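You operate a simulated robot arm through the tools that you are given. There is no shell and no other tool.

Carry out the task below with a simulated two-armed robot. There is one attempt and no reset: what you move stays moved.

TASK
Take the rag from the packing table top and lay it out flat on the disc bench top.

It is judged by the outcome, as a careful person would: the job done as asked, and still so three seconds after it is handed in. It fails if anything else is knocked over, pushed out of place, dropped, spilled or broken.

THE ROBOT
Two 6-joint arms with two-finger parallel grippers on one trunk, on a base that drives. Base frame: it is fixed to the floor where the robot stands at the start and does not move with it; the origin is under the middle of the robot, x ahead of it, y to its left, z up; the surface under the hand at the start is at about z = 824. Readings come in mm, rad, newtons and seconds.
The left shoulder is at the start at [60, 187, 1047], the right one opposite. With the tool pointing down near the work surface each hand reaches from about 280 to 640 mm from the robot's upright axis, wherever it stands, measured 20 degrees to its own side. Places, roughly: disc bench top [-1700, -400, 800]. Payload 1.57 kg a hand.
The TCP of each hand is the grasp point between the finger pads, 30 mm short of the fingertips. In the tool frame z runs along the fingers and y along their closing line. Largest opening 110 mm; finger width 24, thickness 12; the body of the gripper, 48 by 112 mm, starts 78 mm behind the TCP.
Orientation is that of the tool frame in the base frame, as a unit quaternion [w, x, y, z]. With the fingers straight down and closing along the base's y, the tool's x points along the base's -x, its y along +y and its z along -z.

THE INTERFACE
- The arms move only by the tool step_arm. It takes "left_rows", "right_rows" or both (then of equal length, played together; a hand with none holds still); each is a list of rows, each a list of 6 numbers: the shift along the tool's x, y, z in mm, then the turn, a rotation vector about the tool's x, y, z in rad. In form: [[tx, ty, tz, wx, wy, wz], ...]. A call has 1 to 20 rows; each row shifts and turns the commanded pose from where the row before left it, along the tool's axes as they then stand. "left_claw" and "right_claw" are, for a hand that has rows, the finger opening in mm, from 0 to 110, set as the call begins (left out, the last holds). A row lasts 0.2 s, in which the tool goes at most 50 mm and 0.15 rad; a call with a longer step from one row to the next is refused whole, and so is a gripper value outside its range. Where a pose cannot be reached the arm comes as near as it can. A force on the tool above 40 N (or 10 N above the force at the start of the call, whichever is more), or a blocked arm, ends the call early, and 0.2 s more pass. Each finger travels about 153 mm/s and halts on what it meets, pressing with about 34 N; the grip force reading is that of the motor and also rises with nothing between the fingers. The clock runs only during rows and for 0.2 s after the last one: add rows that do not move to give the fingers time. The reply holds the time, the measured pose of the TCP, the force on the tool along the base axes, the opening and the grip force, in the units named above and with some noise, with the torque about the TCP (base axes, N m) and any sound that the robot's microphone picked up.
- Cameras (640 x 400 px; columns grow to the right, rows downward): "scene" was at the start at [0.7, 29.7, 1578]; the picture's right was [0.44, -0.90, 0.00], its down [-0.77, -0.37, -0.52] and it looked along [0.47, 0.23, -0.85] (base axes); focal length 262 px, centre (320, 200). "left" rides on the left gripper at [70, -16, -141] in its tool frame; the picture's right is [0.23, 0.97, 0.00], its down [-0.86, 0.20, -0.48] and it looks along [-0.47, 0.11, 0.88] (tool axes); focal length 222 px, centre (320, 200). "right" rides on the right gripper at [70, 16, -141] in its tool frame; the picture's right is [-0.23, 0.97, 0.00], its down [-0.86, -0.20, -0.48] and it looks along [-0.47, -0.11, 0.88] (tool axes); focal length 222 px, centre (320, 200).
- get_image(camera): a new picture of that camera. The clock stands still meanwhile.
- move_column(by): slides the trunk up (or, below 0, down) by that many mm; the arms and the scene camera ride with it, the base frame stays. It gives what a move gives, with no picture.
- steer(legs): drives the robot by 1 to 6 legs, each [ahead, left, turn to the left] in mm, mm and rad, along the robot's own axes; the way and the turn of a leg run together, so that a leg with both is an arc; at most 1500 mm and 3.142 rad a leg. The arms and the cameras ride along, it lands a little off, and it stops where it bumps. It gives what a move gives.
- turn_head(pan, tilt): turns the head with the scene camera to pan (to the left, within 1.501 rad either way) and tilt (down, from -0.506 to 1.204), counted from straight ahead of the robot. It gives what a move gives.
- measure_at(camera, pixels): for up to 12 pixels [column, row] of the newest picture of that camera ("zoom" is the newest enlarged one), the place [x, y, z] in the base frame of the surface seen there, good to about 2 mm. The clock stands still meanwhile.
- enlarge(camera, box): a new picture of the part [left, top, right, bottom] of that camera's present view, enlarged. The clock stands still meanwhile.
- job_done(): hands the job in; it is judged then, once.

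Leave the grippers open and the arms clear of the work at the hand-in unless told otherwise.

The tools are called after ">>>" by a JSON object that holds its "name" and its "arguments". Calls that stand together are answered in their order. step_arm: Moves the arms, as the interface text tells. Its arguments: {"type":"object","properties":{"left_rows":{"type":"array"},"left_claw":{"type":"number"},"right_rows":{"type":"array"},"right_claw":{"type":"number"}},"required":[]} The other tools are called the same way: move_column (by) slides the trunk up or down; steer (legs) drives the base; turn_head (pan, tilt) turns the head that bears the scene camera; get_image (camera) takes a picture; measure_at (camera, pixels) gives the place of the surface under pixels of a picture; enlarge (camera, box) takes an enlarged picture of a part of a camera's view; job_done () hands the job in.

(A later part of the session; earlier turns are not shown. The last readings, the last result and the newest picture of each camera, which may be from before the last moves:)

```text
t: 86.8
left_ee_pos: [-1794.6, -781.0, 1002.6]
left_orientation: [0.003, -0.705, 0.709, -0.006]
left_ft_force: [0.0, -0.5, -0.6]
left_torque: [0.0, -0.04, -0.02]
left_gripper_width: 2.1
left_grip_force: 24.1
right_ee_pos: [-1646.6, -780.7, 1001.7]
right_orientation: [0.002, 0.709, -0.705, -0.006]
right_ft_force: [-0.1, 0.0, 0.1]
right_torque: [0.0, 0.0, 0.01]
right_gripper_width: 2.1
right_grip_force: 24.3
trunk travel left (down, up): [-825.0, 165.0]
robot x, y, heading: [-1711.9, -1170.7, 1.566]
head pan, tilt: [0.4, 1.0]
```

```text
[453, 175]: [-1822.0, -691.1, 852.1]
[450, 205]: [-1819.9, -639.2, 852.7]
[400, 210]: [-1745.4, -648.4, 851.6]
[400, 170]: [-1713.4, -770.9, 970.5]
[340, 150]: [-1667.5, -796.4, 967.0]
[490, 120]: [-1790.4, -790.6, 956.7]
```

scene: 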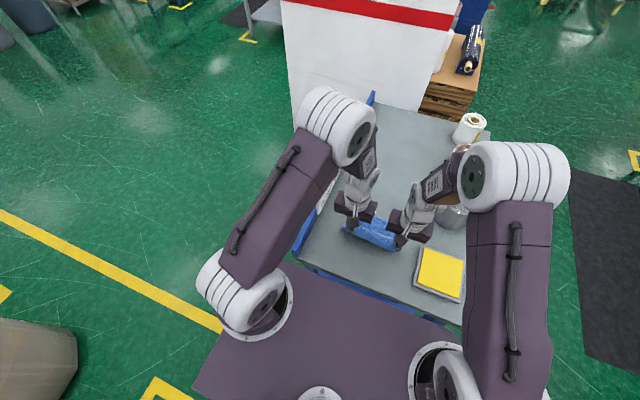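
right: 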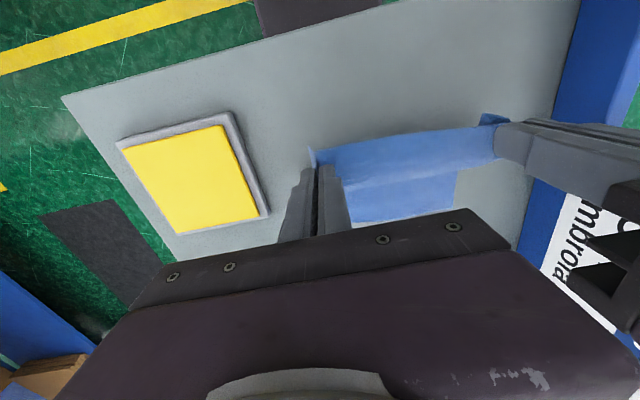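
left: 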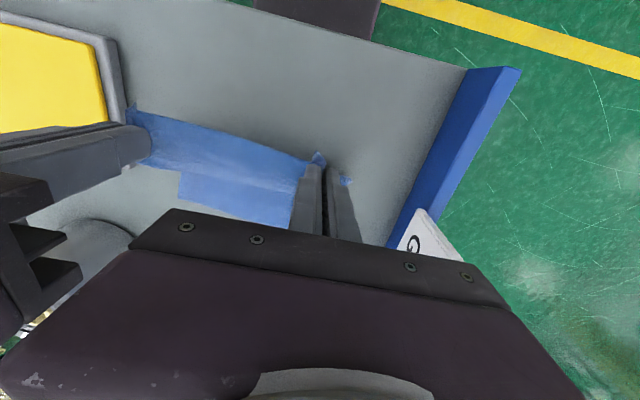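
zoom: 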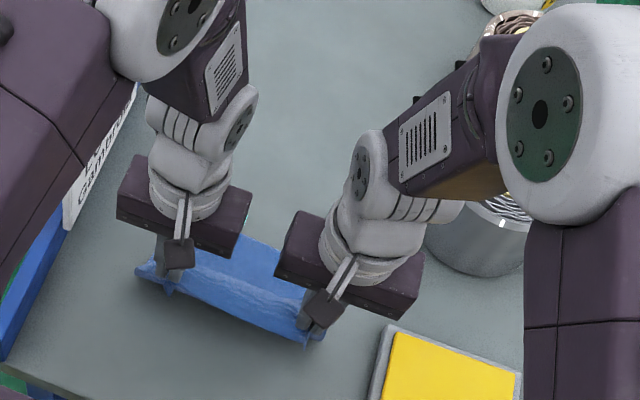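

The lower part lies flat (z 852) across x -1822…-1608. I'll continue lowering and drawing back to about 8 mm above the final height.

>>> {"name": "step_arm", "arguments": {"left_rows": [[10, 0, 12, 0, 0, 0], [10, 0, 14, 0, 0, 0], [9, 0, 15, 0, 0, 0], [8, 0, 15, 0, 0, 0], [7, 0, 15, 0, 0, 0], [5, 0, 15, 0, 0, 0], [4, 0, 14, 0, 0, 0], [4, 0, 10, 0, 0, 0], [0, 0, 0, 0, 0, 0]], "right_rows": [[10, 0, 12, 0, 0, 0], [10, 0, 14, 0, 0, 0], [9, 0, 15, 0, 0, 0], [8, 0, 15, 0, 0, 0], [7, 0, 15, 0, 0, 0], [5, 0, 15, 0, 0, 0], [4, 0, 14, 0, 0, 0], [4, 0, 10, 0, 0, 0], [0, 0, 0, 0, 0, 0]]}}

>>> {"name": "get_image", "arguments": {"camera": "left"}}

>>> {"name": "get_image", "arguments": {"camera": "right"}}

>>> {"name": "enlarge", "arguments": {"camera": "scene", "box": [300, 140, 480, 290]}}

```text
t: 88.8
left_ee_pos: [-1794.5, -832.2, 913.8]
left_orientation: [0.002, -0.704, 0.71, -0.011]
left_ft_force: [0.4, 0.7, 0.2]
left_torque: [0.0, 0.03, -0.02]
left_gripper_width: 2.2
left_grip_force: 23.5
left hand out of reach, approached as far as the arm can: row 7, 8
right_ee_pos: [-1649.9, -831.2, 908.1]
right_orientation: [0.004, 0.709, -0.705, -0.006]
right_ft_force: [-0.3, -0.3, 0.6]
right_torque: [0.03, -0.03, -0.02]
right_gripper_width: 2.2
right_grip_force: 23.7
right hand out of reach, approached as far as the arm can: row 7, 8
trunk travel left (down, up): [-825.0, 165.0]
robot x, y, heading: [-1711.9, -1171.1, 1.575]
head pan, tilt: [0.4, 1.0]
```

```text
taken
```

left: 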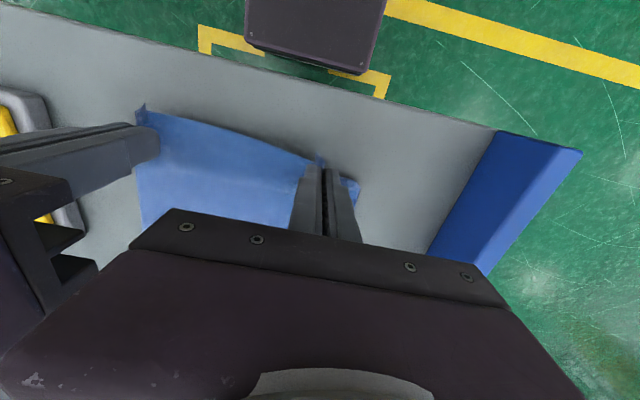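

```text
taken
```

right: 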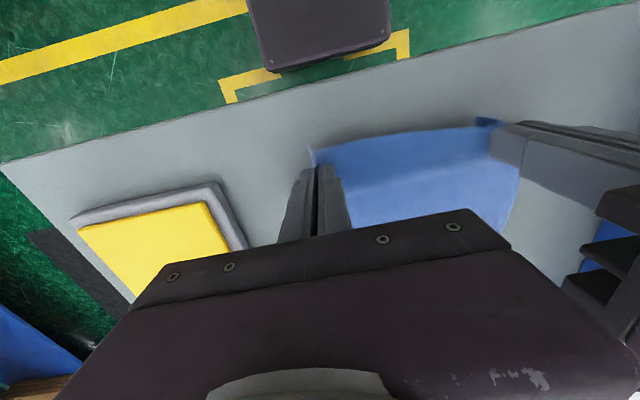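

```text
2.67 times, centred on (390, 215) of scene
```

zoom: 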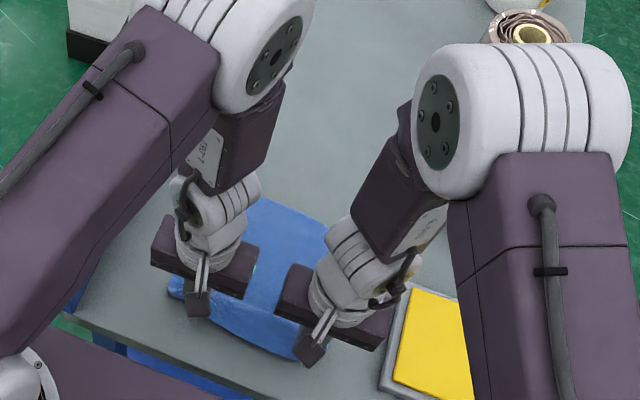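

The arms ran to their low limit at z≈910; the trunk is set high. I'll check where the left elbow is relative to the sign before lowering the trunk.

>>> {"name": "measure_at", "arguments": {"camera": "zoom", "pixels": [[275, 60], [200, 60], [225, 110], [230, 150], [130, 60], [60, 200], [180, 90], [190, 220], [250, 300], [300, 230], [170, 280], [310, 340]]}}

>>> {"name": "turn_head", "arguments": {"pan": 0.8, "tilt": 0.9}}

>>> {"name": "get_image", "arguments": {"camera": "scene"}}

```text
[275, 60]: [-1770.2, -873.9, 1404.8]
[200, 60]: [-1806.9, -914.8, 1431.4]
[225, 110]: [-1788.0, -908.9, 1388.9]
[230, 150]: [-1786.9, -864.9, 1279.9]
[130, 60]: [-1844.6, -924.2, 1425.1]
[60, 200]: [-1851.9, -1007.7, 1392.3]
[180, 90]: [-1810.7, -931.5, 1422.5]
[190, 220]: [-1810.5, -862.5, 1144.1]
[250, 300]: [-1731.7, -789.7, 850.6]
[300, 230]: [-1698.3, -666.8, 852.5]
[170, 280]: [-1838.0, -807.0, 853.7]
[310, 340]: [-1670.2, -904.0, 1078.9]
```

```text
t: 89.7
left_ee_pos: [-1793.9, -831.1, 912.6]
left_orientation: [0.003, -0.704, 0.71, -0.009]
left_ft_force: [-0.3, 0.9, 0.1]
left_torque: [-0.01, -0.03, -0.02]
left_gripper_width: 2.1
left_grip_force: 24.2
right_ee_pos: [-1651.7, -831.5, 907.6]
right_orientation: [0.005, 0.709, -0.706, -0.007]
right_ft_force: [-0.2, 0.0, -0.1]
right_torque: [-0.01, -0.02, 0.0]
right_gripper_width: 2.2
right_grip_force: 23.2
trunk travel left (down, up): [-825.0, 165.0]
robot x, y, heading: [-1713.4, -1169.4, 1.572]
head pan, tilt: [0.799, 0.901]
```

```text
taken
```

scene: 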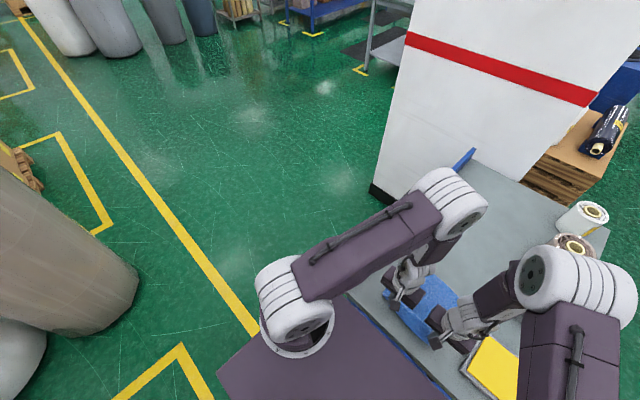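

The elbow is high at z 1400, far from the sign. I'll lower the trunk 20 mm, then check with the wrist cameras.

>>> {"name": "move_column", "arguments": {"by": -20}}

>>> {"name": "step_arm", "arguments": {"left_rows": [[3, 1, 3, 0, 0, 0], [2, 1, 0, 0, 0, 0], [0, 0, 0, 0, 0, 0]], "right_rows": [[3, -1, 0, 0, 0, 0], [2, -1, 0, 0, 0, 0], [0, 0, 0, 0, 0, 0]]}}

>>> {"name": "get_image", "arguments": {"camera": "left"}}

>>> {"name": "get_image", "arguments": {"camera": "right"}}

```text
t: 90.4
left_ee_pos: [-1793.8, -831.4, 892.0]
left_orientation: [0.003, -0.705, 0.71, -0.01]
left_ft_force: [0.1, 0.4, -0.8]
left_torque: [-0.03, -0.03, -0.01]
left_gripper_width: 2.2
left_grip_force: 23.2
right_ee_pos: [-1648.7, -830.3, 888.7]
right_orientation: [0.005, 0.709, -0.706, -0.006]
right_ft_force: [0.5, -0.7, 0.0]
right_torque: [0.01, -0.04, -0.02]
right_gripper_width: 1.9
right_grip_force: 23.8
trunk travel left (down, up): [-805.0, 185.0]
robot x, y, heading: [-1711.5, -1169.7, 1.569]
head pan, tilt: [0.799, 0.901]
```

```text
t: 91.2
left_ee_pos: [-1794.9, -835.7, 891.1]
left_orientation: [0.001, -0.704, 0.71, -0.012]
left_ft_force: [0.3, -1.1, 0.6]
left_torque: [-0.01, 0.04, -0.01]
left_gripper_width: 2.1
left_grip_force: 23.4
right_ee_pos: [-1649.2, -835.1, 889.8]
right_orientation: [0.007, 0.709, -0.705, -0.004]
right_ft_force: [-0.4, 0.1, -0.2]
right_torque: [-0.01, 0.0, -0.01]
right_gripper_width: 2.0
right_grip_force: 23.6
trunk travel left (down, up): [-805.0, 185.0]
robot x, y, heading: [-1710.7, -1170.2, 1.574]
head pan, tilt: [0.799, 0.901]
```

```text
taken
```

left: 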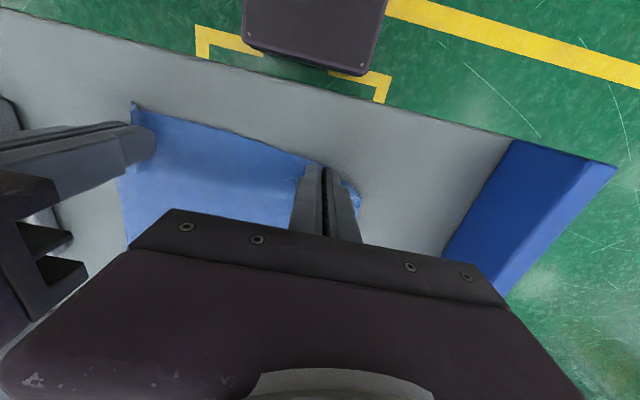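

```text
taken
```

right: 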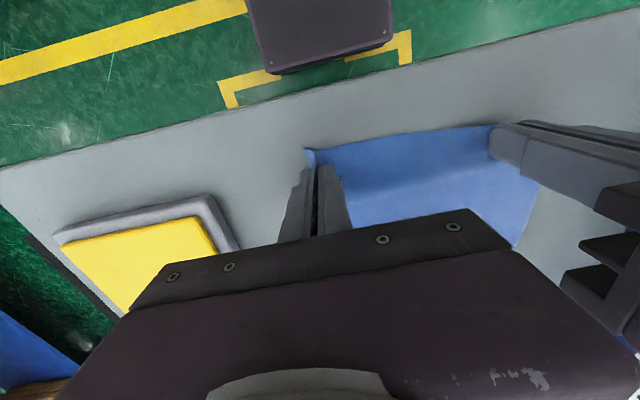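

Almost down. I'll lower the trunk 6 mm more, so the fingertips are ~4 mm above the bench, then open both fingers gently to 34 mm to undo the pinch.

>>> {"name": "move_column", "arguments": {"by": -6}}

>>> {"name": "step_arm", "arguments": {"left_rows": [[2, 1, 0, 0, 0, 0], [0, 0, 0, 0, 0, 0], [0, 0, 0, 0, 0, 0]], "right_rows": [[2, -1, 0, 0, 0, 0], [0, 0, 0, 0, 0, 0], [0, 0, 0, 0, 0, 0]]}}

>>> {"name": "step_arm", "arguments": {"left_rows": [[0, 0, 0, 0, 0, 0], [0, 0, 0, 0, 0, 0], [0, 0, 0, 0, 0, 0]], "right_rows": [[0, 0, 0, 0, 0, 0], [0, 0, 0, 0, 0, 0], [0, 0, 0, 0, 0, 0]], "left_claw": 34, "right_claw": 34}}

>>> {"name": "get_image", "arguments": {"camera": "left"}}

>>> {"name": "get_image", "arguments": {"camera": "right"}}

```text
t: 91.7
left_ee_pos: [-1794.8, -835.0, 884.7]
left_orientation: [0.002, -0.704, 0.71, -0.012]
left_ft_force: [-0.4, -0.1, 1.9]
left_torque: [-0.04, 0.02, -0.02]
left_gripper_width: 2.1
left_grip_force: 23.7
right_ee_pos: [-1649.5, -835.6, 883.2]
right_orientation: [0.006, 0.709, -0.705, -0.005]
right_ft_force: [0.2, 0.1, 0.0]
right_torque: [0.03, -0.02, -0.03]
right_gripper_width: 1.9
right_grip_force: 23.8
trunk travel left (down, up): [-799.0, 191.0]
robot x, y, heading: [-1713.1, -1173.1, 1.573]
head pan, tilt: [0.799, 0.901]
```

```text
t: 92.5
left_ee_pos: [-1795.7, -837.5, 885.6]
left_orientation: [0.001, -0.705, 0.709, -0.013]
left_ft_force: [0.0, 0.1, 2.4]
left_torque: [-0.01, -0.01, -0.06]
left_gripper_width: 2.1
left_grip_force: 23.5
right_ee_pos: [-1647.8, -836.6, 883.9]
right_orientation: [0.007, 0.709, -0.705, -0.004]
right_ft_force: [-0.3, 0.1, -0.3]
right_torque: [-0.01, 0.02, -0.03]
right_gripper_width: 2.2
right_grip_force: 24.0
trunk travel left (down, up): [-799.0, 191.0]
robot x, y, heading: [-1713.4, -1174.0, 1.569]
head pan, tilt: [0.799, 0.901]
```

```text
t: 93.3
left_ee_pos: [-1795.9, -836.9, 884.3]
left_orientation: [0.001, -0.704, 0.71, -0.013]
left_ft_force: [0.1, -0.6, 0.6]
left_torque: [0.03, -0.02, 0.0]
left_gripper_width: 33.9
left_grip_force: 0.0
right_ee_pos: [-1649.1, -837.9, 883.6]
right_orientation: [0.006, 0.709, -0.705, -0.004]
right_ft_force: [0.6, 0.6, 0.2]
right_torque: [-0.03, -0.02, 0.0]
right_gripper_width: 34.2
right_grip_force: 0.1
trunk travel left (down, up): [-799.0, 191.0]
robot x, y, heading: [-1711.3, -1171.1, 1.571]
head pan, tilt: [0.799, 0.901]
```

```text
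taken
```

left: 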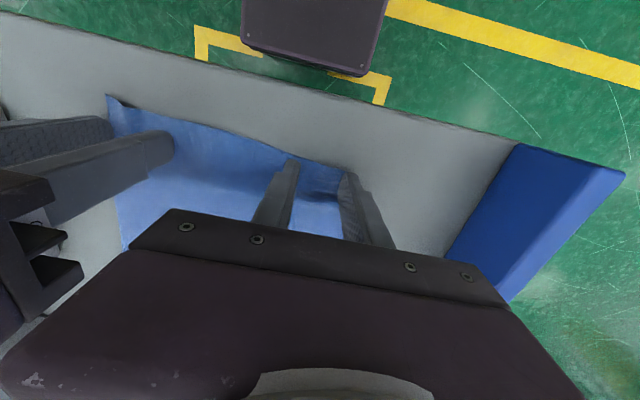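

```text
taken
```

right: 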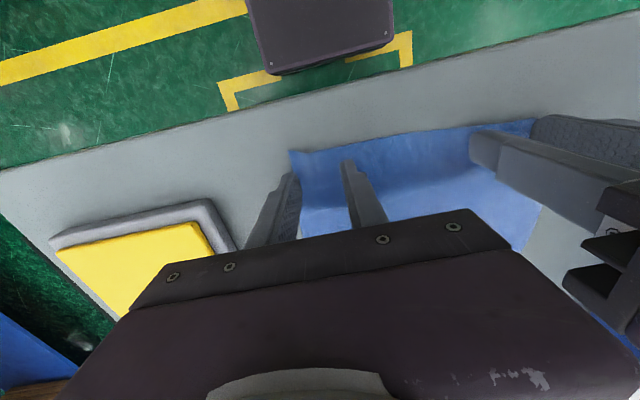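

Released. I'll lift straight up 100 mm with the trunk and look at the cloth.

>>> {"name": "move_column", "arguments": {"by": 100}}

>>> {"name": "get_image", "arguments": {"camera": "left"}}

>>> {"name": "get_image", "arguments": {"camera": "right"}}

```text
t: 94.7
left_ee_pos: [-1795.7, -837.5, 985.3]
left_orientation: [0.002, -0.705, 0.71, -0.012]
left_ft_force: [0.2, 0.1, 0.5]
left_torque: [0.03, 0.0, -0.01]
left_gripper_width: 33.9
left_grip_force: 0.1
right_ee_pos: [-1648.5, -837.4, 984.1]
right_orientation: [0.006, 0.709, -0.705, -0.004]
right_ft_force: [-0.4, -0.5, -0.7]
right_torque: [0.01, 0.03, 0.01]
right_gripper_width: 34.1
right_grip_force: 0.1
trunk travel left (down, up): [-899.0, 91.0]
robot x, y, heading: [-1710.5, -1171.0, 1.569]
head pan, tilt: [0.799, 0.901]
```

```text
taken
```

left: 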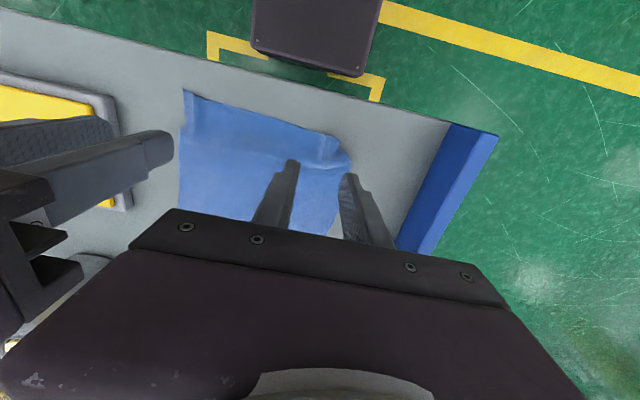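

```text
taken
```

right: 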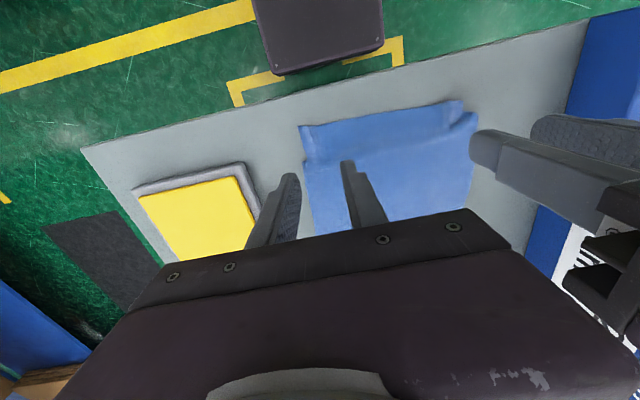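

The rag is down but one near corner seems folded or bumped. I'll raise further and spread the hands apart so the scene camera gets a clear look.

>>> {"name": "move_column", "arguments": {"by": 85}}

>>> {"name": "step_arm", "arguments": {"left_rows": [[0, 0, -20, 0, 0, 0], [0, 10, -25, 0, 0, 0], [0, 20, -25, 0, 0, 0], [0, 25, -25, 0, 0, 0], [0, 25, 0, 0, 0, 0], [0, 25, 0, 0, 0, 0], [0, 25, 0, 0, 0, 0], [0, 0, 0, 0, 0, 0]], "right_rows": [[0, 0, -20, 0, 0, 0], [0, -10, -25, 0, 0, 0], [0, -20, -25, 0, 0, 0], [0, -25, -25, 0, 0, 0], [0, -25, 0, 0, 0, 0], [0, -25, 0, 0, 0, 0], [0, -25, 0, 0, 0, 0], [0, 0, 0, 0, 0, 0]]}}

>>> {"name": "turn_head", "arguments": {"pan": 0.0, "tilt": 1.1}}

>>> {"name": "get_image", "arguments": {"camera": "scene"}}

>>> {"name": "get_image", "arguments": {"camera": "left"}}

>>> {"name": "get_image", "arguments": {"camera": "right"}}

```text
t: 95.9
left_ee_pos: [-1794.7, -837.3, 1069.7]
left_orientation: [0.002, -0.704, 0.71, -0.013]
left_ft_force: [-0.3, 0.4, -0.4]
left_torque: [0.01, 0.0, 0.04]
left_gripper_width: 34.3
left_grip_force: 0.0
right_ee_pos: [-1649.3, -838.0, 1067.7]
right_orientation: [0.006, 0.709, -0.705, -0.005]
right_ft_force: [0.4, 0.6, -0.1]
right_torque: [0.02, 0.01, 0.01]
right_gripper_width: 33.9
right_grip_force: 0.1
trunk travel left (down, up): [-984.0, 6.0]
robot x, y, heading: [-1714.2, -1169.3, 1.57]
head pan, tilt: [0.799, 0.901]
```

```text
t: 97.7
left_ee_pos: [-1925.3, -834.3, 1146.8]
left_orientation: [0.003, -0.705, 0.709, -0.012]
left_ft_force: [-0.8, 0.2, 0.1]
left_torque: [0.01, -0.04, -0.02]
left_gripper_width: 33.9
left_grip_force: 0.1
left hand out of reach, approached as far as the arm can: row 1, 2
right_ee_pos: [-1523.4, -835.0, 1140.6]
right_orientation: [0.007, 0.709, -0.705, -0.004]
right_ft_force: [-0.3, 0.3, -0.2]
right_torque: [-0.03, 0.01, -0.03]
right_gripper_width: 33.9
right_grip_force: 0.0
right hand out of reach, approached as far as the arm can: row 1, 2
trunk travel left (down, up): [-984.0, 6.0]
robot x, y, heading: [-1713.7, -1172.1, 1.573]
head pan, tilt: [0.799, 0.901]
```

```text
t: 98.8
left_ee_pos: [-1924.8, -834.9, 1148.6]
left_orientation: [0.003, -0.704, 0.71, -0.012]
left_ft_force: [0.4, 0.8, -0.5]
left_torque: [-0.01, 0.02, 0.01]
left_gripper_width: 33.9
left_grip_force: 0.1
right_ee_pos: [-1522.8, -835.8, 1141.2]
right_orientation: [0.007, 0.709, -0.705, -0.005]
right_ft_force: [-0.3, 0.7, 1.5]
right_torque: [-0.01, 0.02, -0.02]
right_gripper_width: 33.9
right_grip_force: 0.1
trunk travel left (down, up): [-984.0, 6.0]
robot x, y, heading: [-1710.7, -1171.6, 1.57]
head pan, tilt: [0.0, 1.1]
```

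```text
taken
```

scene: 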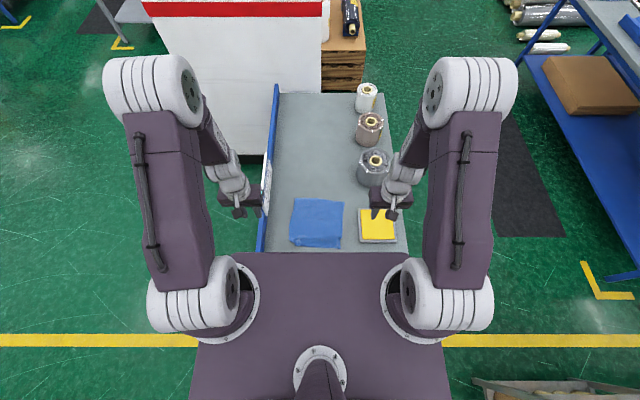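

```text
taken
```

left: 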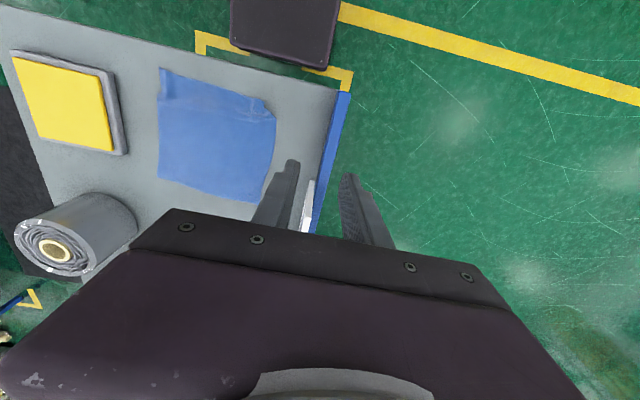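

```text
taken
```

right: 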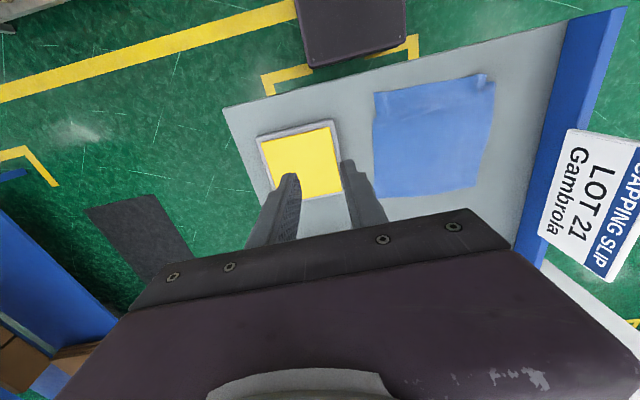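

Mostly flat. I'll enlarge to inspect the near corners.

>>> {"name": "enlarge", "arguments": {"camera": "scene", "box": [275, 185, 365, 260]}}

>>> {"name": "enlarge", "arguments": {"camera": "left", "box": [130, 50, 310, 220]}}

>>> {"name": "enlarge", "arguments": {"camera": "right", "box": [350, 60, 520, 210]}}

```text
5.33 times, centred on (320, 222) of scene
```

zoom: 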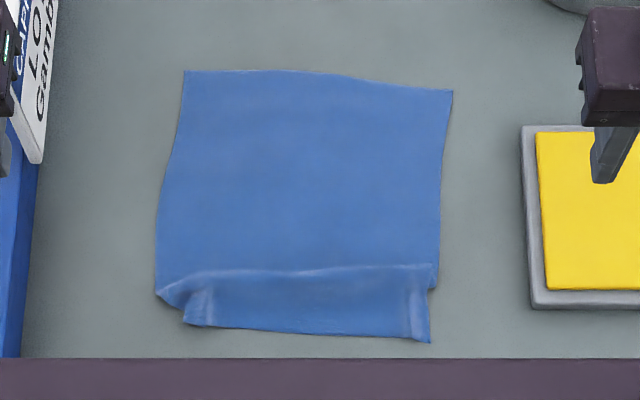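

```text
2.35 times, centred on (220, 135) of left
```

zoom: 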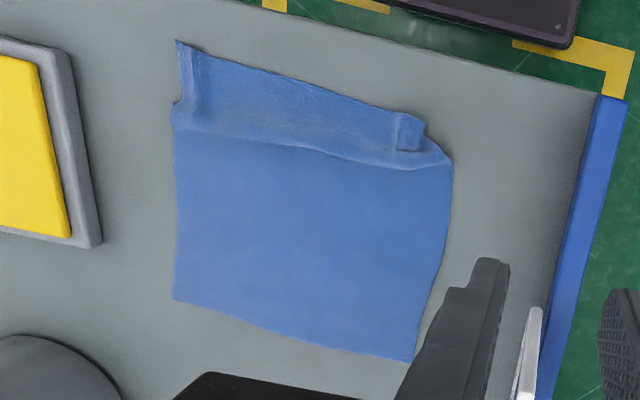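

```text
2.67 times, centred on (435, 135) of right
```

zoom: 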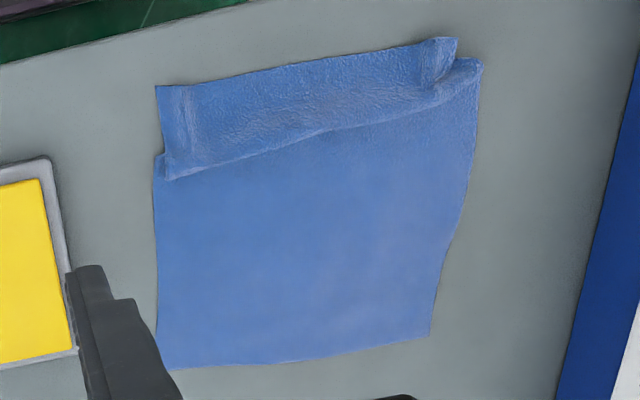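

There is a ridge across the cloth near the near edge, and small pinch folds at both near corners. I'll measure their heights.

>>> {"name": "measure_at", "arguments": {"camera": "zoom", "pixels": [[157, 88], [452, 40], [478, 62], [160, 160], [172, 178], [300, 135], [300, 125], [400, 105], [440, 90], [300, 90], [175, 365], [430, 335]]}}

>>> {"name": "measure_at", "arguments": {"camera": "right", "pixels": [[430, 108], [428, 112], [426, 118], [432, 103], [467, 82], [465, 78], [462, 90], [380, 100], [395, 107], [395, 110], [395, 115], [395, 95]]}}

```text
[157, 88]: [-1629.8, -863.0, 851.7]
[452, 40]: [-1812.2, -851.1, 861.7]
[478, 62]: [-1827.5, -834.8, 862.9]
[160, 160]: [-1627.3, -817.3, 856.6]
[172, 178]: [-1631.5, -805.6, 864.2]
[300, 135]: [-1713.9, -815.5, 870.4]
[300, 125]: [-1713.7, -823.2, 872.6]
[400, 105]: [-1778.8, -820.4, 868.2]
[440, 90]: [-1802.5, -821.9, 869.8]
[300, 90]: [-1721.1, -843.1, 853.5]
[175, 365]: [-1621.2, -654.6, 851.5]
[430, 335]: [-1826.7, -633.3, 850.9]
```

```text
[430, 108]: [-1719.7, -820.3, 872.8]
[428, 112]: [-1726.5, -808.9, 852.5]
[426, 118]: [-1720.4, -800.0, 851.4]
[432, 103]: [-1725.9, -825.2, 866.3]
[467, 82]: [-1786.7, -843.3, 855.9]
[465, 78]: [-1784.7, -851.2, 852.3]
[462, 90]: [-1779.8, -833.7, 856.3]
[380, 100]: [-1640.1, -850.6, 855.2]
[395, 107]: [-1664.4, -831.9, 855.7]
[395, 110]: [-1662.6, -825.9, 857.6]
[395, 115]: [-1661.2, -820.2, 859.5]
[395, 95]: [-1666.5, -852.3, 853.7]
```

The ridge at y≈-820 stands 20 mm high, so about 30 mm of cloth is bunched there. I'll close the fingers, press lightly on the far part of the rag with both hands, and drag outward (+y) to pull the ridge out. First move above the far part, at (-1790,-665) and (-1656,-665).

>>> {"name": "step_arm", "arguments": {"left_rows": [[-21, -17, 0, 0, 0, 0], [-21, -17, 0, 0, 0, 0], [-21, -17, 0, 0, 0, 0], [-21, -17, 0, 0, 0, 0], [-21, -17, 0, 0, 0, 0], [-21, -17, 0, 0, 0, 0], [-21, -17, 0, 0, 0, 0], [-21, -16, 0, 0, 0, 0], [0, 0, 0, 0, 0, 0]], "right_rows": [[-21, 17, 0, 0, 0, 0], [-21, 17, 0, 0, 0, 0], [-21, 17, 0, 0, 0, 0], [-21, 17, 0, 0, 0, 0], [-21, 17, 0, 0, 0, 0], [-21, 17, 0, 0, 0, 0], [-21, 17, 0, 0, 0, 0], [-21, 14, 0, 0, 0, 0], [0, 0, 0, 0, 0, 0]], "left_claw": 0, "right_claw": 0}}

>>> {"name": "move_column", "arguments": {"by": -170}}

>>> {"name": "get_image", "arguments": {"camera": "scene"}}

```text
t: 100.8
left_ee_pos: [-1789.5, -667.7, 1147.3]
left_orientation: [0.002, -0.704, 0.71, -0.012]
left_ft_force: [-0.1, -0.2, -0.5]
left_torque: [0.0, -0.03, 0.04]
left_gripper_width: 0.4
left_grip_force: 21.3
right_ee_pos: [-1655.5, -669.5, 1142.1]
right_orientation: [0.007, 0.709, -0.705, -0.004]
right_ft_force: [0.5, -0.7, 0.8]
right_torque: [0.0, -0.01, -0.04]
right_gripper_width: 0.1
right_grip_force: 21.2
trunk travel left (down, up): [-984.0, 6.0]
robot x, y, heading: [-1715.4, -1172.3, 1.574]
head pan, tilt: [0.0, 1.1]
```

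```text
t: 102.7
left_ee_pos: [-1789.3, -668.7, 979.0]
left_orientation: [0.002, -0.705, 0.71, -0.012]
left_ft_force: [0.0, -0.4, 0.0]
left_torque: [0.0, 0.02, 0.02]
left_gripper_width: 0.0
left_grip_force: 21.4
right_ee_pos: [-1655.1, -670.1, 971.2]
right_orientation: [0.006, 0.709, -0.705, -0.004]
right_ft_force: [0.6, -0.4, -0.3]
right_torque: [-0.03, 0.05, 0.0]
right_gripper_width: 0.0
right_grip_force: 20.8
trunk travel left (down, up): [-814.0, 176.0]
robot x, y, heading: [-1709.7, -1171.4, 1.574]
head pan, tilt: [0.0, 1.1]
```

```text
taken
```

scene: 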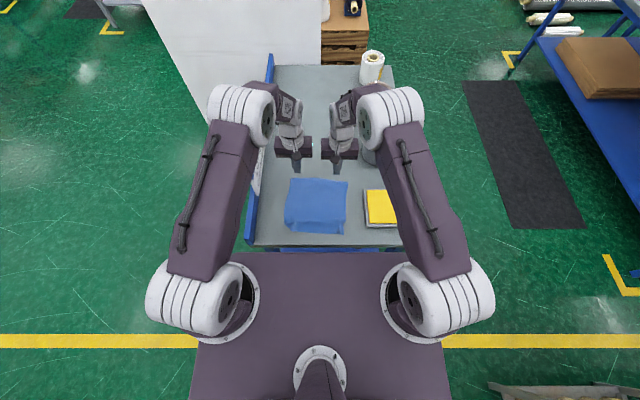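

The hands are over the far part. Lower to just above contact (TCP ≈ 886).

>>> {"name": "step_arm", "arguments": {"left_rows": [[0, 0, 18, 0, 0, 0], [0, 0, 20, 0, 0, 0], [0, 0, 20, 0, 0, 0], [0, 0, 20, 0, 0, 0], [0, 0, 15, 0, 0, 0], [0, 0, 0, 0, 0, 0]], "right_rows": [[0, 0, 15, 0, 0, 0], [0, 0, 18, 0, 0, 0], [0, 0, 18, 0, 0, 0], [0, 0, 18, 0, 0, 0], [0, 0, 16, 0, 0, 0], [0, 0, 0, 0, 0, 0]]}}

>>> {"name": "get_image", "arguments": {"camera": "left"}}

>>> {"name": "get_image", "arguments": {"camera": "right"}}

>>> {"name": "enlarge", "arguments": {"camera": "scene", "box": [250, 130, 400, 250]}}

```text
t: 104.1
left_ee_pos: [-1789.1, -670.8, 885.1]
left_orientation: [0.001, -0.705, 0.709, -0.012]
left_ft_force: [-0.4, -0.1, -0.9]
left_torque: [0.0, 0.04, 0.0]
left_gripper_width: 0.0
left_grip_force: 21.0
right_ee_pos: [-1657.3, -669.8, 886.5]
right_orientation: [0.007, 0.709, -0.706, -0.005]
right_ft_force: [0.3, -0.8, 0.8]
right_torque: [0.0, 0.0, -0.03]
right_gripper_width: 0.0
right_grip_force: 21.5
trunk travel left (down, up): [-814.0, 176.0]
robot x, y, heading: [-1712.1, -1170.5, 1.568]
head pan, tilt: [0.0, 1.1]
```

```text
taken
```

left: 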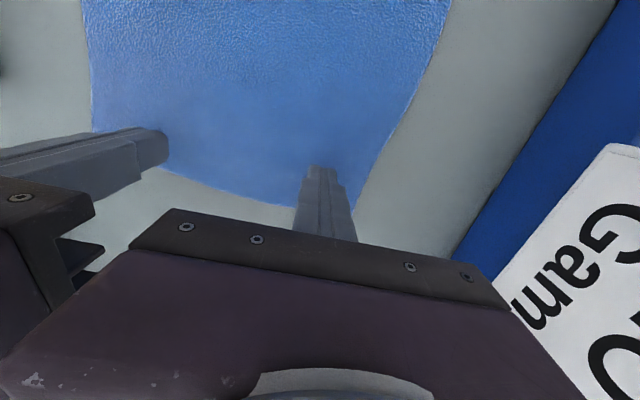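

```text
taken
```

right: 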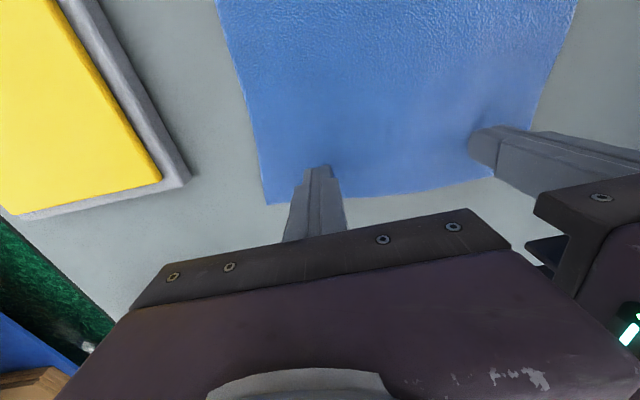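

```text
3.33 times, centred on (325, 190) of scene
```

zoom: 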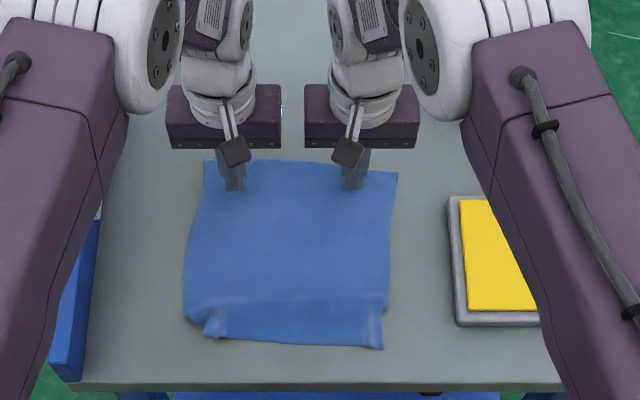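

Both fingertips are just inside the far edge. Lower by 1 mm steps to touch.

>>> {"name": "step_arm", "arguments": {"left_rows": [[0, 0, 1, 0, 0, 0], [0, 0, 1, 0, 0, 0], [0, 0, 1, 0, 0, 0], [0, 0, 1, 0, 0, 0], [0, 0, 0, 0, 0, 0]], "right_rows": [[0, 0, 1, 0, 0, 0], [0, 0, 1, 0, 0, 0], [0, 0, 1, 0, 0, 0], [0, 0, 1, 0, 0, 0], [0, 0, 0, 0, 0, 0]]}}

```text
t: 105.3
left_ee_pos: [-1787.4, -668.6, 882.0]
left_orientation: [0.001, -0.705, 0.709, -0.012]
left_ft_force: [-0.1, 1.4, 3.3]
left_torque: [0.03, 0.02, 0.01]
left_gripper_width: 0.2
left_grip_force: 21.2
right_ee_pos: [-1657.6, -670.8, 884.3]
right_orientation: [0.007, 0.709, -0.705, -0.004]
right_ft_force: [-0.9, -0.4, 0.6]
right_torque: [-0.01, 0.0, -0.02]
right_gripper_width: 0.2
right_grip_force: 21.5
trunk travel left (down, up): [-814.0, 176.0]
robot x, y, heading: [-1714.2, -1170.9, 1.571]
head pan, tilt: [0.0, 1.1]
```

The left touches at 3 N. The right needs ~2 mm more; I'll add 1 mm on the left too.

>>> {"name": "step_arm", "arguments": {"left_rows": [[0, 0, 0.5, 0, 0, 0], [0, 0, 0.5, 0, 0, 0], [0, 0, 0, 0, 0, 0], [0, 0, 0, 0, 0, 0]], "right_rows": [[0, 0, 1, 0, 0, 0], [0, 0, 1, 0, 0, 0], [0, 0, 1, 0, 0, 0], [0, 0, 0, 0, 0, 0]]}}

```text
t: 106.3
left_ee_pos: [-1787.1, -671.0, 881.5]
left_orientation: [0.002, -0.704, 0.71, -0.011]
left_ft_force: [0.2, 1.7, 5.7]
left_torque: [0.13, 0.04, -0.01]
left_gripper_width: 0.2
left_grip_force: 21.0
right_ee_pos: [-1656.3, -671.9, 881.8]
right_orientation: [0.006, 0.709, -0.705, -0.005]
right_ft_force: [0.2, 1.0, 13.8]
right_torque: [0.11, -0.12, -0.04]
right_gripper_width: 0.0
right_grip_force: 21.4
trunk travel left (down, up): [-814.0, 176.0]
robot x, y, heading: [-1713.9, -1172.1, 1.574]
head pan, tilt: [0.0, 1.1]
```

Good contact. Drag both outward 32 mm in 4 mm steps.

>>> {"name": "step_arm", "arguments": {"left_rows": [[-4, 0, 0.4, 0, 0, 0], [-4, 0, 0, 0, 0, 0], [-4, 0, 0, 0, 0, 0], [-4, 0, 0, 0, 0, 0], [-4, 0, 0, 0, 0, 0], [-4, 0, 0, 0, 0, 0], [-4, 0, 0, 0, 0, 0], [-4, 0, 0, 0, 0, 0], [0, 0, 0, 0, 0, 0]], "right_rows": [[-4, 0, -0.3, 0, 0, 0], [-4, 0, 0, 0, 0, 0], [-4, 0, 0, 0, 0, 0], [-4, 0, 0, 0, 0, 0], [-4, 0, 0, 0, 0, 0], [-4, 0, 0, 0, 0, 0], [-4, 0, 0, 0, 0, 0], [-4, 0, 0, 0, 0, 0], [0, 0, 0, 0, 0, 0]]}}

>>> {"name": "enlarge", "arguments": {"camera": "scene", "box": [250, 130, 400, 250]}}

>>> {"name": "get_image", "arguments": {"camera": "right"}}

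```text
t: 108.3
left_ee_pos: [-1787.6, -640.4, 881.8]
left_orientation: [0.003, -0.705, 0.709, -0.011]
left_ft_force: [0.0, -3.4, 16.9]
left_torque: [0.0, 0.07, 0.02]
left_gripper_width: 0.1
left_grip_force: 21.1
right_ee_pos: [-1656.8, -640.1, 881.5]
right_orientation: [0.005, 0.71, -0.705, -0.004]
right_ft_force: [0.0, 0.2, 0.2]
right_torque: [0.03, 0.01, 0.01]
right_gripper_width: 0.0
right_grip_force: 21.0
trunk travel left (down, up): [-814.0, 176.0]
robot x, y, heading: [-1711.7, -1174.4, 1.571]
head pan, tilt: [0.0, 1.1]
```

```text
3.33 times, centred on (325, 190) of scene
```

zoom: 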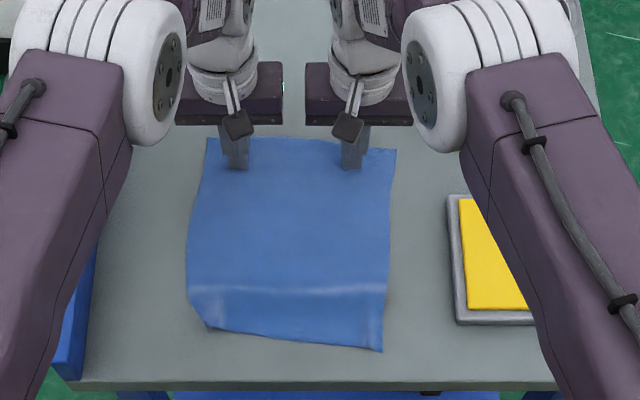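

```text
taken
```

right: 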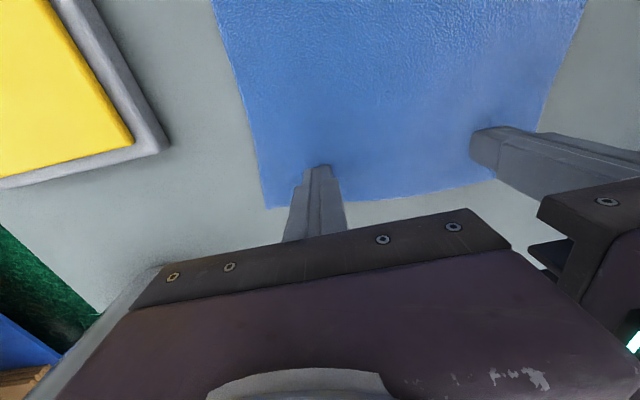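

The ridge has been pulled out greatly. I'll measure what remains along the near part.

>>> {"name": "enlarge", "arguments": {"camera": "scene", "box": [285, 165, 355, 245]}}

>>> {"name": "measure_at", "arguments": {"camera": "zoom", "pixels": [[230, 270], [320, 280], [320, 290], [320, 300], [400, 285], [320, 310], [320, 340], [215, 355], [430, 395], [250, 300], [430, 330], [320, 200]]}}

```text
5.00 times, centred on (320, 205) of scene
```

zoom: 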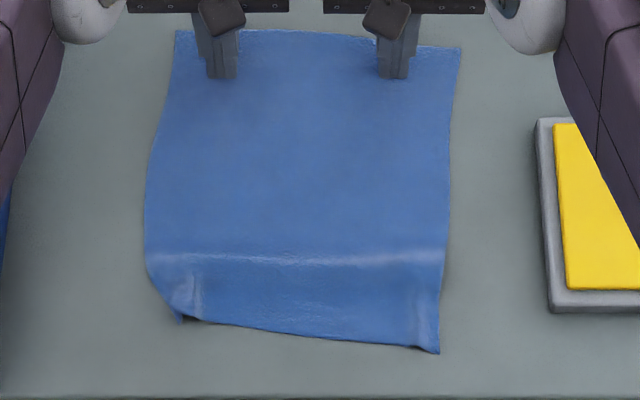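

```text
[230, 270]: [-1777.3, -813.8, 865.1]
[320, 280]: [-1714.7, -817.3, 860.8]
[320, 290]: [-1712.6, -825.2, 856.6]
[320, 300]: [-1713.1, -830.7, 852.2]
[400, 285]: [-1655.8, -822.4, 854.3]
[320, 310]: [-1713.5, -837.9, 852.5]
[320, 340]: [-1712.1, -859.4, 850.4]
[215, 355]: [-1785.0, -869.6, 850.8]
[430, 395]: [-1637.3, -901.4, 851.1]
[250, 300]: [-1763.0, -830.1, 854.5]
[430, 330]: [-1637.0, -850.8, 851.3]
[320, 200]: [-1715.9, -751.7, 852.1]
```

A ridge of 8–14 mm remains at y≈-812, mostly on the left. I'll press the right hand 1 mm lower and drag outward a further ~14 mm.

>>> {"name": "step_arm", "arguments": {"left_rows": [[0, 0, -0.3, 0, 0, 0], [0, 0, 0, 0, 0, 0], [-3, 0, 0, 0, 0, 0], [-3, 0, 0, 0, 0, 0], [-3, 0, 0, 0, 0, 0], [-3, 0, 0, 0, 0, 0], [-3, 0, 0, 0, 0, 0], [0, 0, 0, 0, 0, 0]], "right_rows": [[0, 0, 1, 0, 0, 0], [0, 0, 0.6, 0, 0, 0], [-3, 0, 0, 0, 0, 0], [-3, 0, 0, 0, 0, 0], [-3, 0, 0, 0, 0, 0], [-2, 0, 0, 0, 0, 0], [0, 0, 0, 0, 0, 0], [0, 0, 0, 0, 0, 0]]}}

>>> {"name": "enlarge", "arguments": {"camera": "scene", "box": [285, 165, 355, 245]}}

>>> {"name": "measure_at", "arguments": {"camera": "zoom", "pixels": [[230, 250], [230, 260], [230, 270], [320, 255], [320, 265], [320, 275], [320, 285], [400, 270], [400, 285], [215, 300], [220, 320], [190, 310]]}}

```text
t: 110.1
left_ee_pos: [-1788.3, -626.6, 881.7]
left_orientation: [0.003, -0.705, 0.709, -0.01]
left_ft_force: [-0.5, -1.5, 11.4]
left_torque: [0.01, 0.04, 0.02]
left_gripper_width: 0.3
left_grip_force: 21.7
right_ee_pos: [-1659.0, -630.7, 882.1]
right_orientation: [0.004, 0.709, -0.705, -0.007]
right_ft_force: [0.0, -1.3, 23.0]
right_torque: [0.11, -0.15, -0.01]
right_gripper_width: 0.0
right_grip_force: 21.0
trunk travel left (down, up): [-814.0, 176.0]
robot x, y, heading: [-1714.6, -1171.5, 1.57]
head pan, tilt: [0.0, 1.1]
```

```text
5.00 times, centred on (320, 205) of scene
```

zoom: 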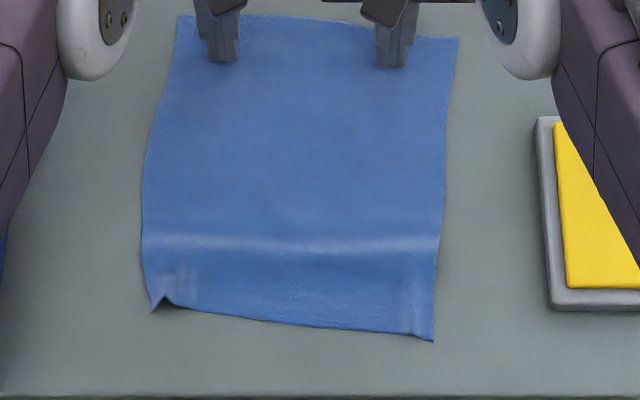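

```text
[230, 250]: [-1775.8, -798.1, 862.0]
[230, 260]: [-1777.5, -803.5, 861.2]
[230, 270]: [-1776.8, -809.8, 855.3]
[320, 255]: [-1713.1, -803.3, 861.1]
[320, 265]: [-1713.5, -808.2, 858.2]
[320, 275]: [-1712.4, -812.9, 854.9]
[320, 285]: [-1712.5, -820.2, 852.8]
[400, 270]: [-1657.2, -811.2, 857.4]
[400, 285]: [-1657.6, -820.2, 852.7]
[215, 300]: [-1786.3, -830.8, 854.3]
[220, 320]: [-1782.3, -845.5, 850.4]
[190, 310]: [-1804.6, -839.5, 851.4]
```

The rag now spans nearly its full length (far edge ≈-610, near ≈-860 to -885). A soft 8–10 mm ridge remains near y -805. I'll pin the near edge with the right hand while the left drags the far edge. First I'll lift both hands 100 mm.

>>> {"name": "step_arm", "arguments": {"left_rows": [[0, 0, -15, 0, 0, 0], [0, 0, -25, 0, 0, 0], [0, 0, -30, 0, 0, 0], [0, 0, -30, 0, 0, 0], [0, 0, 0, 0, 0, 0], [0, 0, 0, 0, 0, 0], [0, 0, 0, 0, 0, 0], [0, 0, 0, 0, 0, 0], [0, 0, 0, 0, 0, 0], [0, 0, 0, 0, 0, 0]], "right_rows": [[0, 0, -15, 0, 0, 0], [0, 0, -25, 0, 0, 0], [0, 0, -30, 0, 0, 0], [10, 5, -30, 0, 0, 0], [35, 5, 0, 0, 0, 0], [35, 5, 0, 0, 0, 0], [35, 5, 0, 0, 0, 0], [35, 5, 0, 0, 0, 0], [35, 5, 0, 0, 0, 0], [27, 5, 0, 0, 0, 0]]}}

>>> {"name": "move_column", "arguments": {"by": -70}}

>>> {"name": "get_image", "arguments": {"camera": "right"}}

>>> {"name": "get_image", "arguments": {"camera": "left"}}

```text
t: 112.3
left_ee_pos: [-1789.0, -621.8, 979.4]
left_orientation: [0.002, -0.705, 0.709, -0.012]
left_ft_force: [-0.4, -0.6, -0.4]
left_torque: [0.02, -0.01, 0.0]
left_gripper_width: 0.2
left_grip_force: 21.4
right_ee_pos: [-1688.7, -839.8, 979.0]
right_orientation: [0.006, 0.709, -0.705, -0.005]
right_ft_force: [0.8, -0.3, 0.5]
right_torque: [0.0, 0.02, -0.03]
right_gripper_width: 0.0
right_grip_force: 21.6
trunk travel left (down, up): [-814.0, 176.0]
robot x, y, heading: [-1711.7, -1168.9, 1.571]
head pan, tilt: [0.0, 1.1]
```

```text
t: 113.4
left_ee_pos: [-1788.7, -621.8, 908.8]
left_orientation: [0.002, -0.704, 0.71, -0.012]
left_ft_force: [-0.3, 0.1, 0.1]
left_torque: [0.0, -0.01, -0.01]
left_gripper_width: 0.0
left_grip_force: 21.7
right_ee_pos: [-1690.1, -838.6, 908.9]
right_orientation: [0.007, 0.709, -0.705, -0.004]
right_ft_force: [0.4, 0.5, -0.2]
right_torque: [0.0, 0.03, 0.01]
right_gripper_width: 0.1
right_grip_force: 21.2
trunk travel left (down, up): [-744.0, 246.0]
robot x, y, heading: [-1712.3, -1174.7, 1.57]
head pan, tilt: [0.0, 1.1]
```

```text
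taken
```

right: 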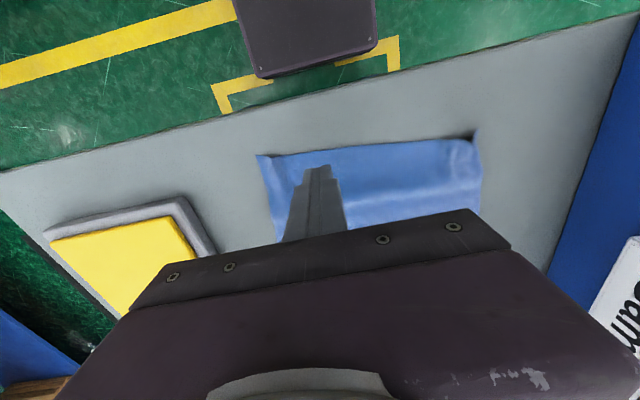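

```text
taken
```

left: 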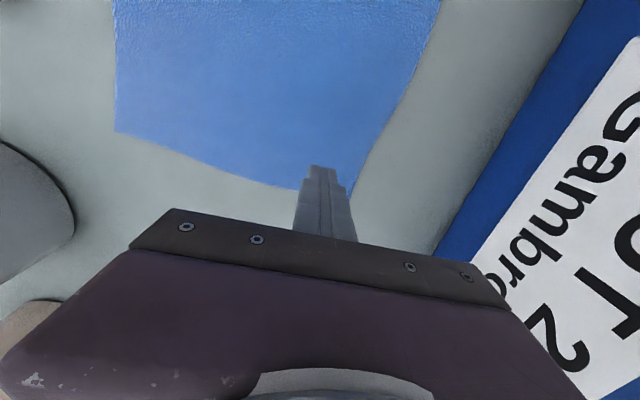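

Measure far and near edges before lowering.

>>> {"name": "measure_at", "arguments": {"camera": "left", "pixels": [[118, 130], [200, 153], [295, 185], [357, 190]]}}

>>> {"name": "measure_at", "arguments": {"camera": "right", "pixels": [[259, 156], [340, 150], [400, 145], [474, 136], [400, 190], [440, 185], [470, 170], [455, 150], [400, 175], [370, 195]]}}

```text
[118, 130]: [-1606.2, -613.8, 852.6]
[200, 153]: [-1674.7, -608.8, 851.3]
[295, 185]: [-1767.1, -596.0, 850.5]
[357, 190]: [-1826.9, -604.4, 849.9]
```

```text
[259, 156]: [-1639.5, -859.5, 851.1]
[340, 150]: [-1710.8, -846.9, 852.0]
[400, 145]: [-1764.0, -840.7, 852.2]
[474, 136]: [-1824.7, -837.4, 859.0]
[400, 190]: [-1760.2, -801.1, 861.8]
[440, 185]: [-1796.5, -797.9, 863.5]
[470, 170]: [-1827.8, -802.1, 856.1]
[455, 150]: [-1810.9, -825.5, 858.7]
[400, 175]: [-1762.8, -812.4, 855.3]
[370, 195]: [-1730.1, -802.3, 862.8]
```

Near edge is at ≈-850, far at ≈-602. Lower both to contact; the right pins at (-1690,-838), the left sits on the far edge at (-1789,-622).

>>> {"name": "step_arm", "arguments": {"left_rows": [[0, 0, 10, 0, 0, 0], [0, 0, 10, 0, 0, 0], [0, 0, 4, 0, 0, 0], [0, 0, 1, 0, 0, 0], [0, 0, 1, 0, 0, 0], [0, 0, 1, 0, 0, 0], [0, 0, 0, 0, 0, 0]], "right_rows": [[0, 0, 10, 0, 0, 0], [0, 0, 10, 0, 0, 0], [0, 0, 4, 0, 0, 0], [0, 0, 1, 0, 0, 0], [0, 0, 1, 0, 0, 0], [0, 0, 1, 0, 0, 0], [0, 0, 0, 0, 0, 0]]}}

```text
t: 115.0
left_ee_pos: [-1788.5, -622.1, 882.1]
left_orientation: [0.002, -0.704, 0.71, -0.011]
left_ft_force: [0.3, -0.2, 0.1]
left_torque: [0.0, 0.0, 0.05]
left_gripper_width: 0.3
left_grip_force: 21.5
right_ee_pos: [-1690.5, -838.4, 882.8]
right_orientation: [0.007, 0.709, -0.705, -0.005]
right_ft_force: [-0.8, -0.8, 0.3]
right_torque: [0.01, -0.01, -0.03]
right_gripper_width: 0.0
right_grip_force: 21.3
trunk travel left (down, up): [-744.0, 246.0]
robot x, y, heading: [-1716.2, -1173.9, 1.574]
head pan, tilt: [0.0, 1.1]
```

Not touching yet. Down another 2–2.5 mm.

>>> {"name": "step_arm", "arguments": {"left_rows": [[0, 0, 1, 0, 0, 0], [0, 0, 0.7, 0, 0, 0], [0, 0, 0, 0, 0, 0]], "right_rows": [[0, 0, 1, 0, 0, 0], [0, 0, 1.2, 0, 0, 0], [0, 0, 0, 0, 0, 0]]}}

```text
t: 115.8
left_ee_pos: [-1789.0, -622.2, 880.8]
left_orientation: [0.002, -0.705, 0.709, -0.011]
left_ft_force: [-1.2, 1.2, 8.1]
left_torque: [0.12, 0.1, 0.0]
left_gripper_width: 0.0
left_grip_force: 21.3
right_ee_pos: [-1689.9, -838.8, 880.9]
right_orientation: [0.007, 0.709, -0.705, -0.005]
right_ft_force: [1.3, 0.7, 12.5]
right_torque: [-0.06, -0.09, 0.02]
right_gripper_width: 0.0
right_grip_force: 21.1
trunk travel left (down, up): [-744.0, 246.0]
robot x, y, heading: [-1712.8, -1173.0, 1.571]
head pan, tilt: [0.0, 1.1]
```

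Contact is good (8 and 12 N). Drag the left outward 9 mm while the right holds.

>>> {"name": "step_arm", "arguments": {"left_rows": [[-3, 0, 0, 0, 0, 0], [-2, 0, 0, 0, 0, 0], [-2, 0, 0, 0, 0, 0], [-2, 0, 0, 0, 0, 0], [0, 0, 0, 0, 0, 0]], "right_rows": [[1, 0, 0, 0, 0, 0], [1, 0, 0, 0, 0, 0], [1, 0, 0, 0, 0, 0], [0, 0, 0, 0, 0, 0], [0, 0, 0, 0, 0, 0]]}}

>>> {"name": "enlarge", "arguments": {"camera": "scene", "box": [275, 155, 365, 245]}}

>>> {"name": "get_image", "arguments": {"camera": "right"}}

```text
t: 117.0
left_ee_pos: [-1787.6, -613.1, 881.9]
left_orientation: [0.002, -0.704, 0.71, -0.011]
left_ft_force: [0.7, -1.8, 8.2]
left_torque: [0.01, 0.08, 0.05]
left_gripper_width: 0.1
left_grip_force: 21.2
right_ee_pos: [-1689.2, -844.0, 881.0]
right_orientation: [0.006, 0.708, -0.706, -0.006]
right_ft_force: [-0.9, 2.6, 16.9]
right_torque: [0.0, -0.08, 0.01]
right_gripper_width: 0.0
right_grip_force: 21.2
trunk travel left (down, up): [-744.0, 246.0]
robot x, y, heading: [-1717.4, -1171.3, 1.569]
head pan, tilt: [0.0, 1.1]
```

```text
4.44 times, centred on (320, 200) of scene
```

zoom: 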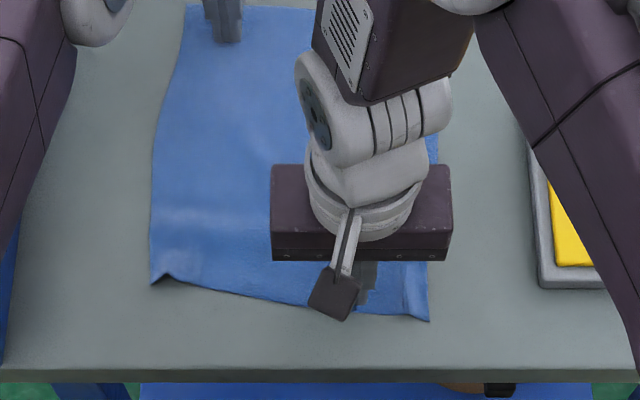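

```text
taken
```

right: 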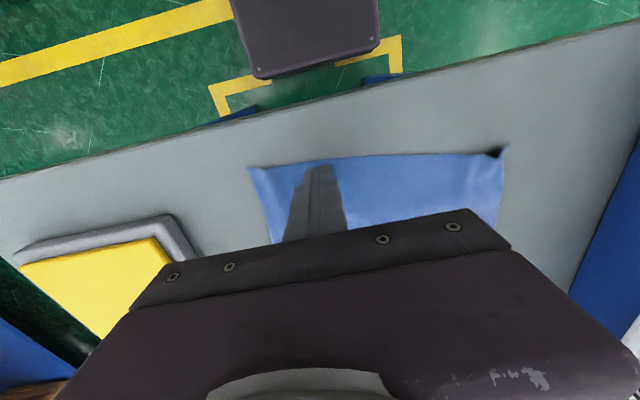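

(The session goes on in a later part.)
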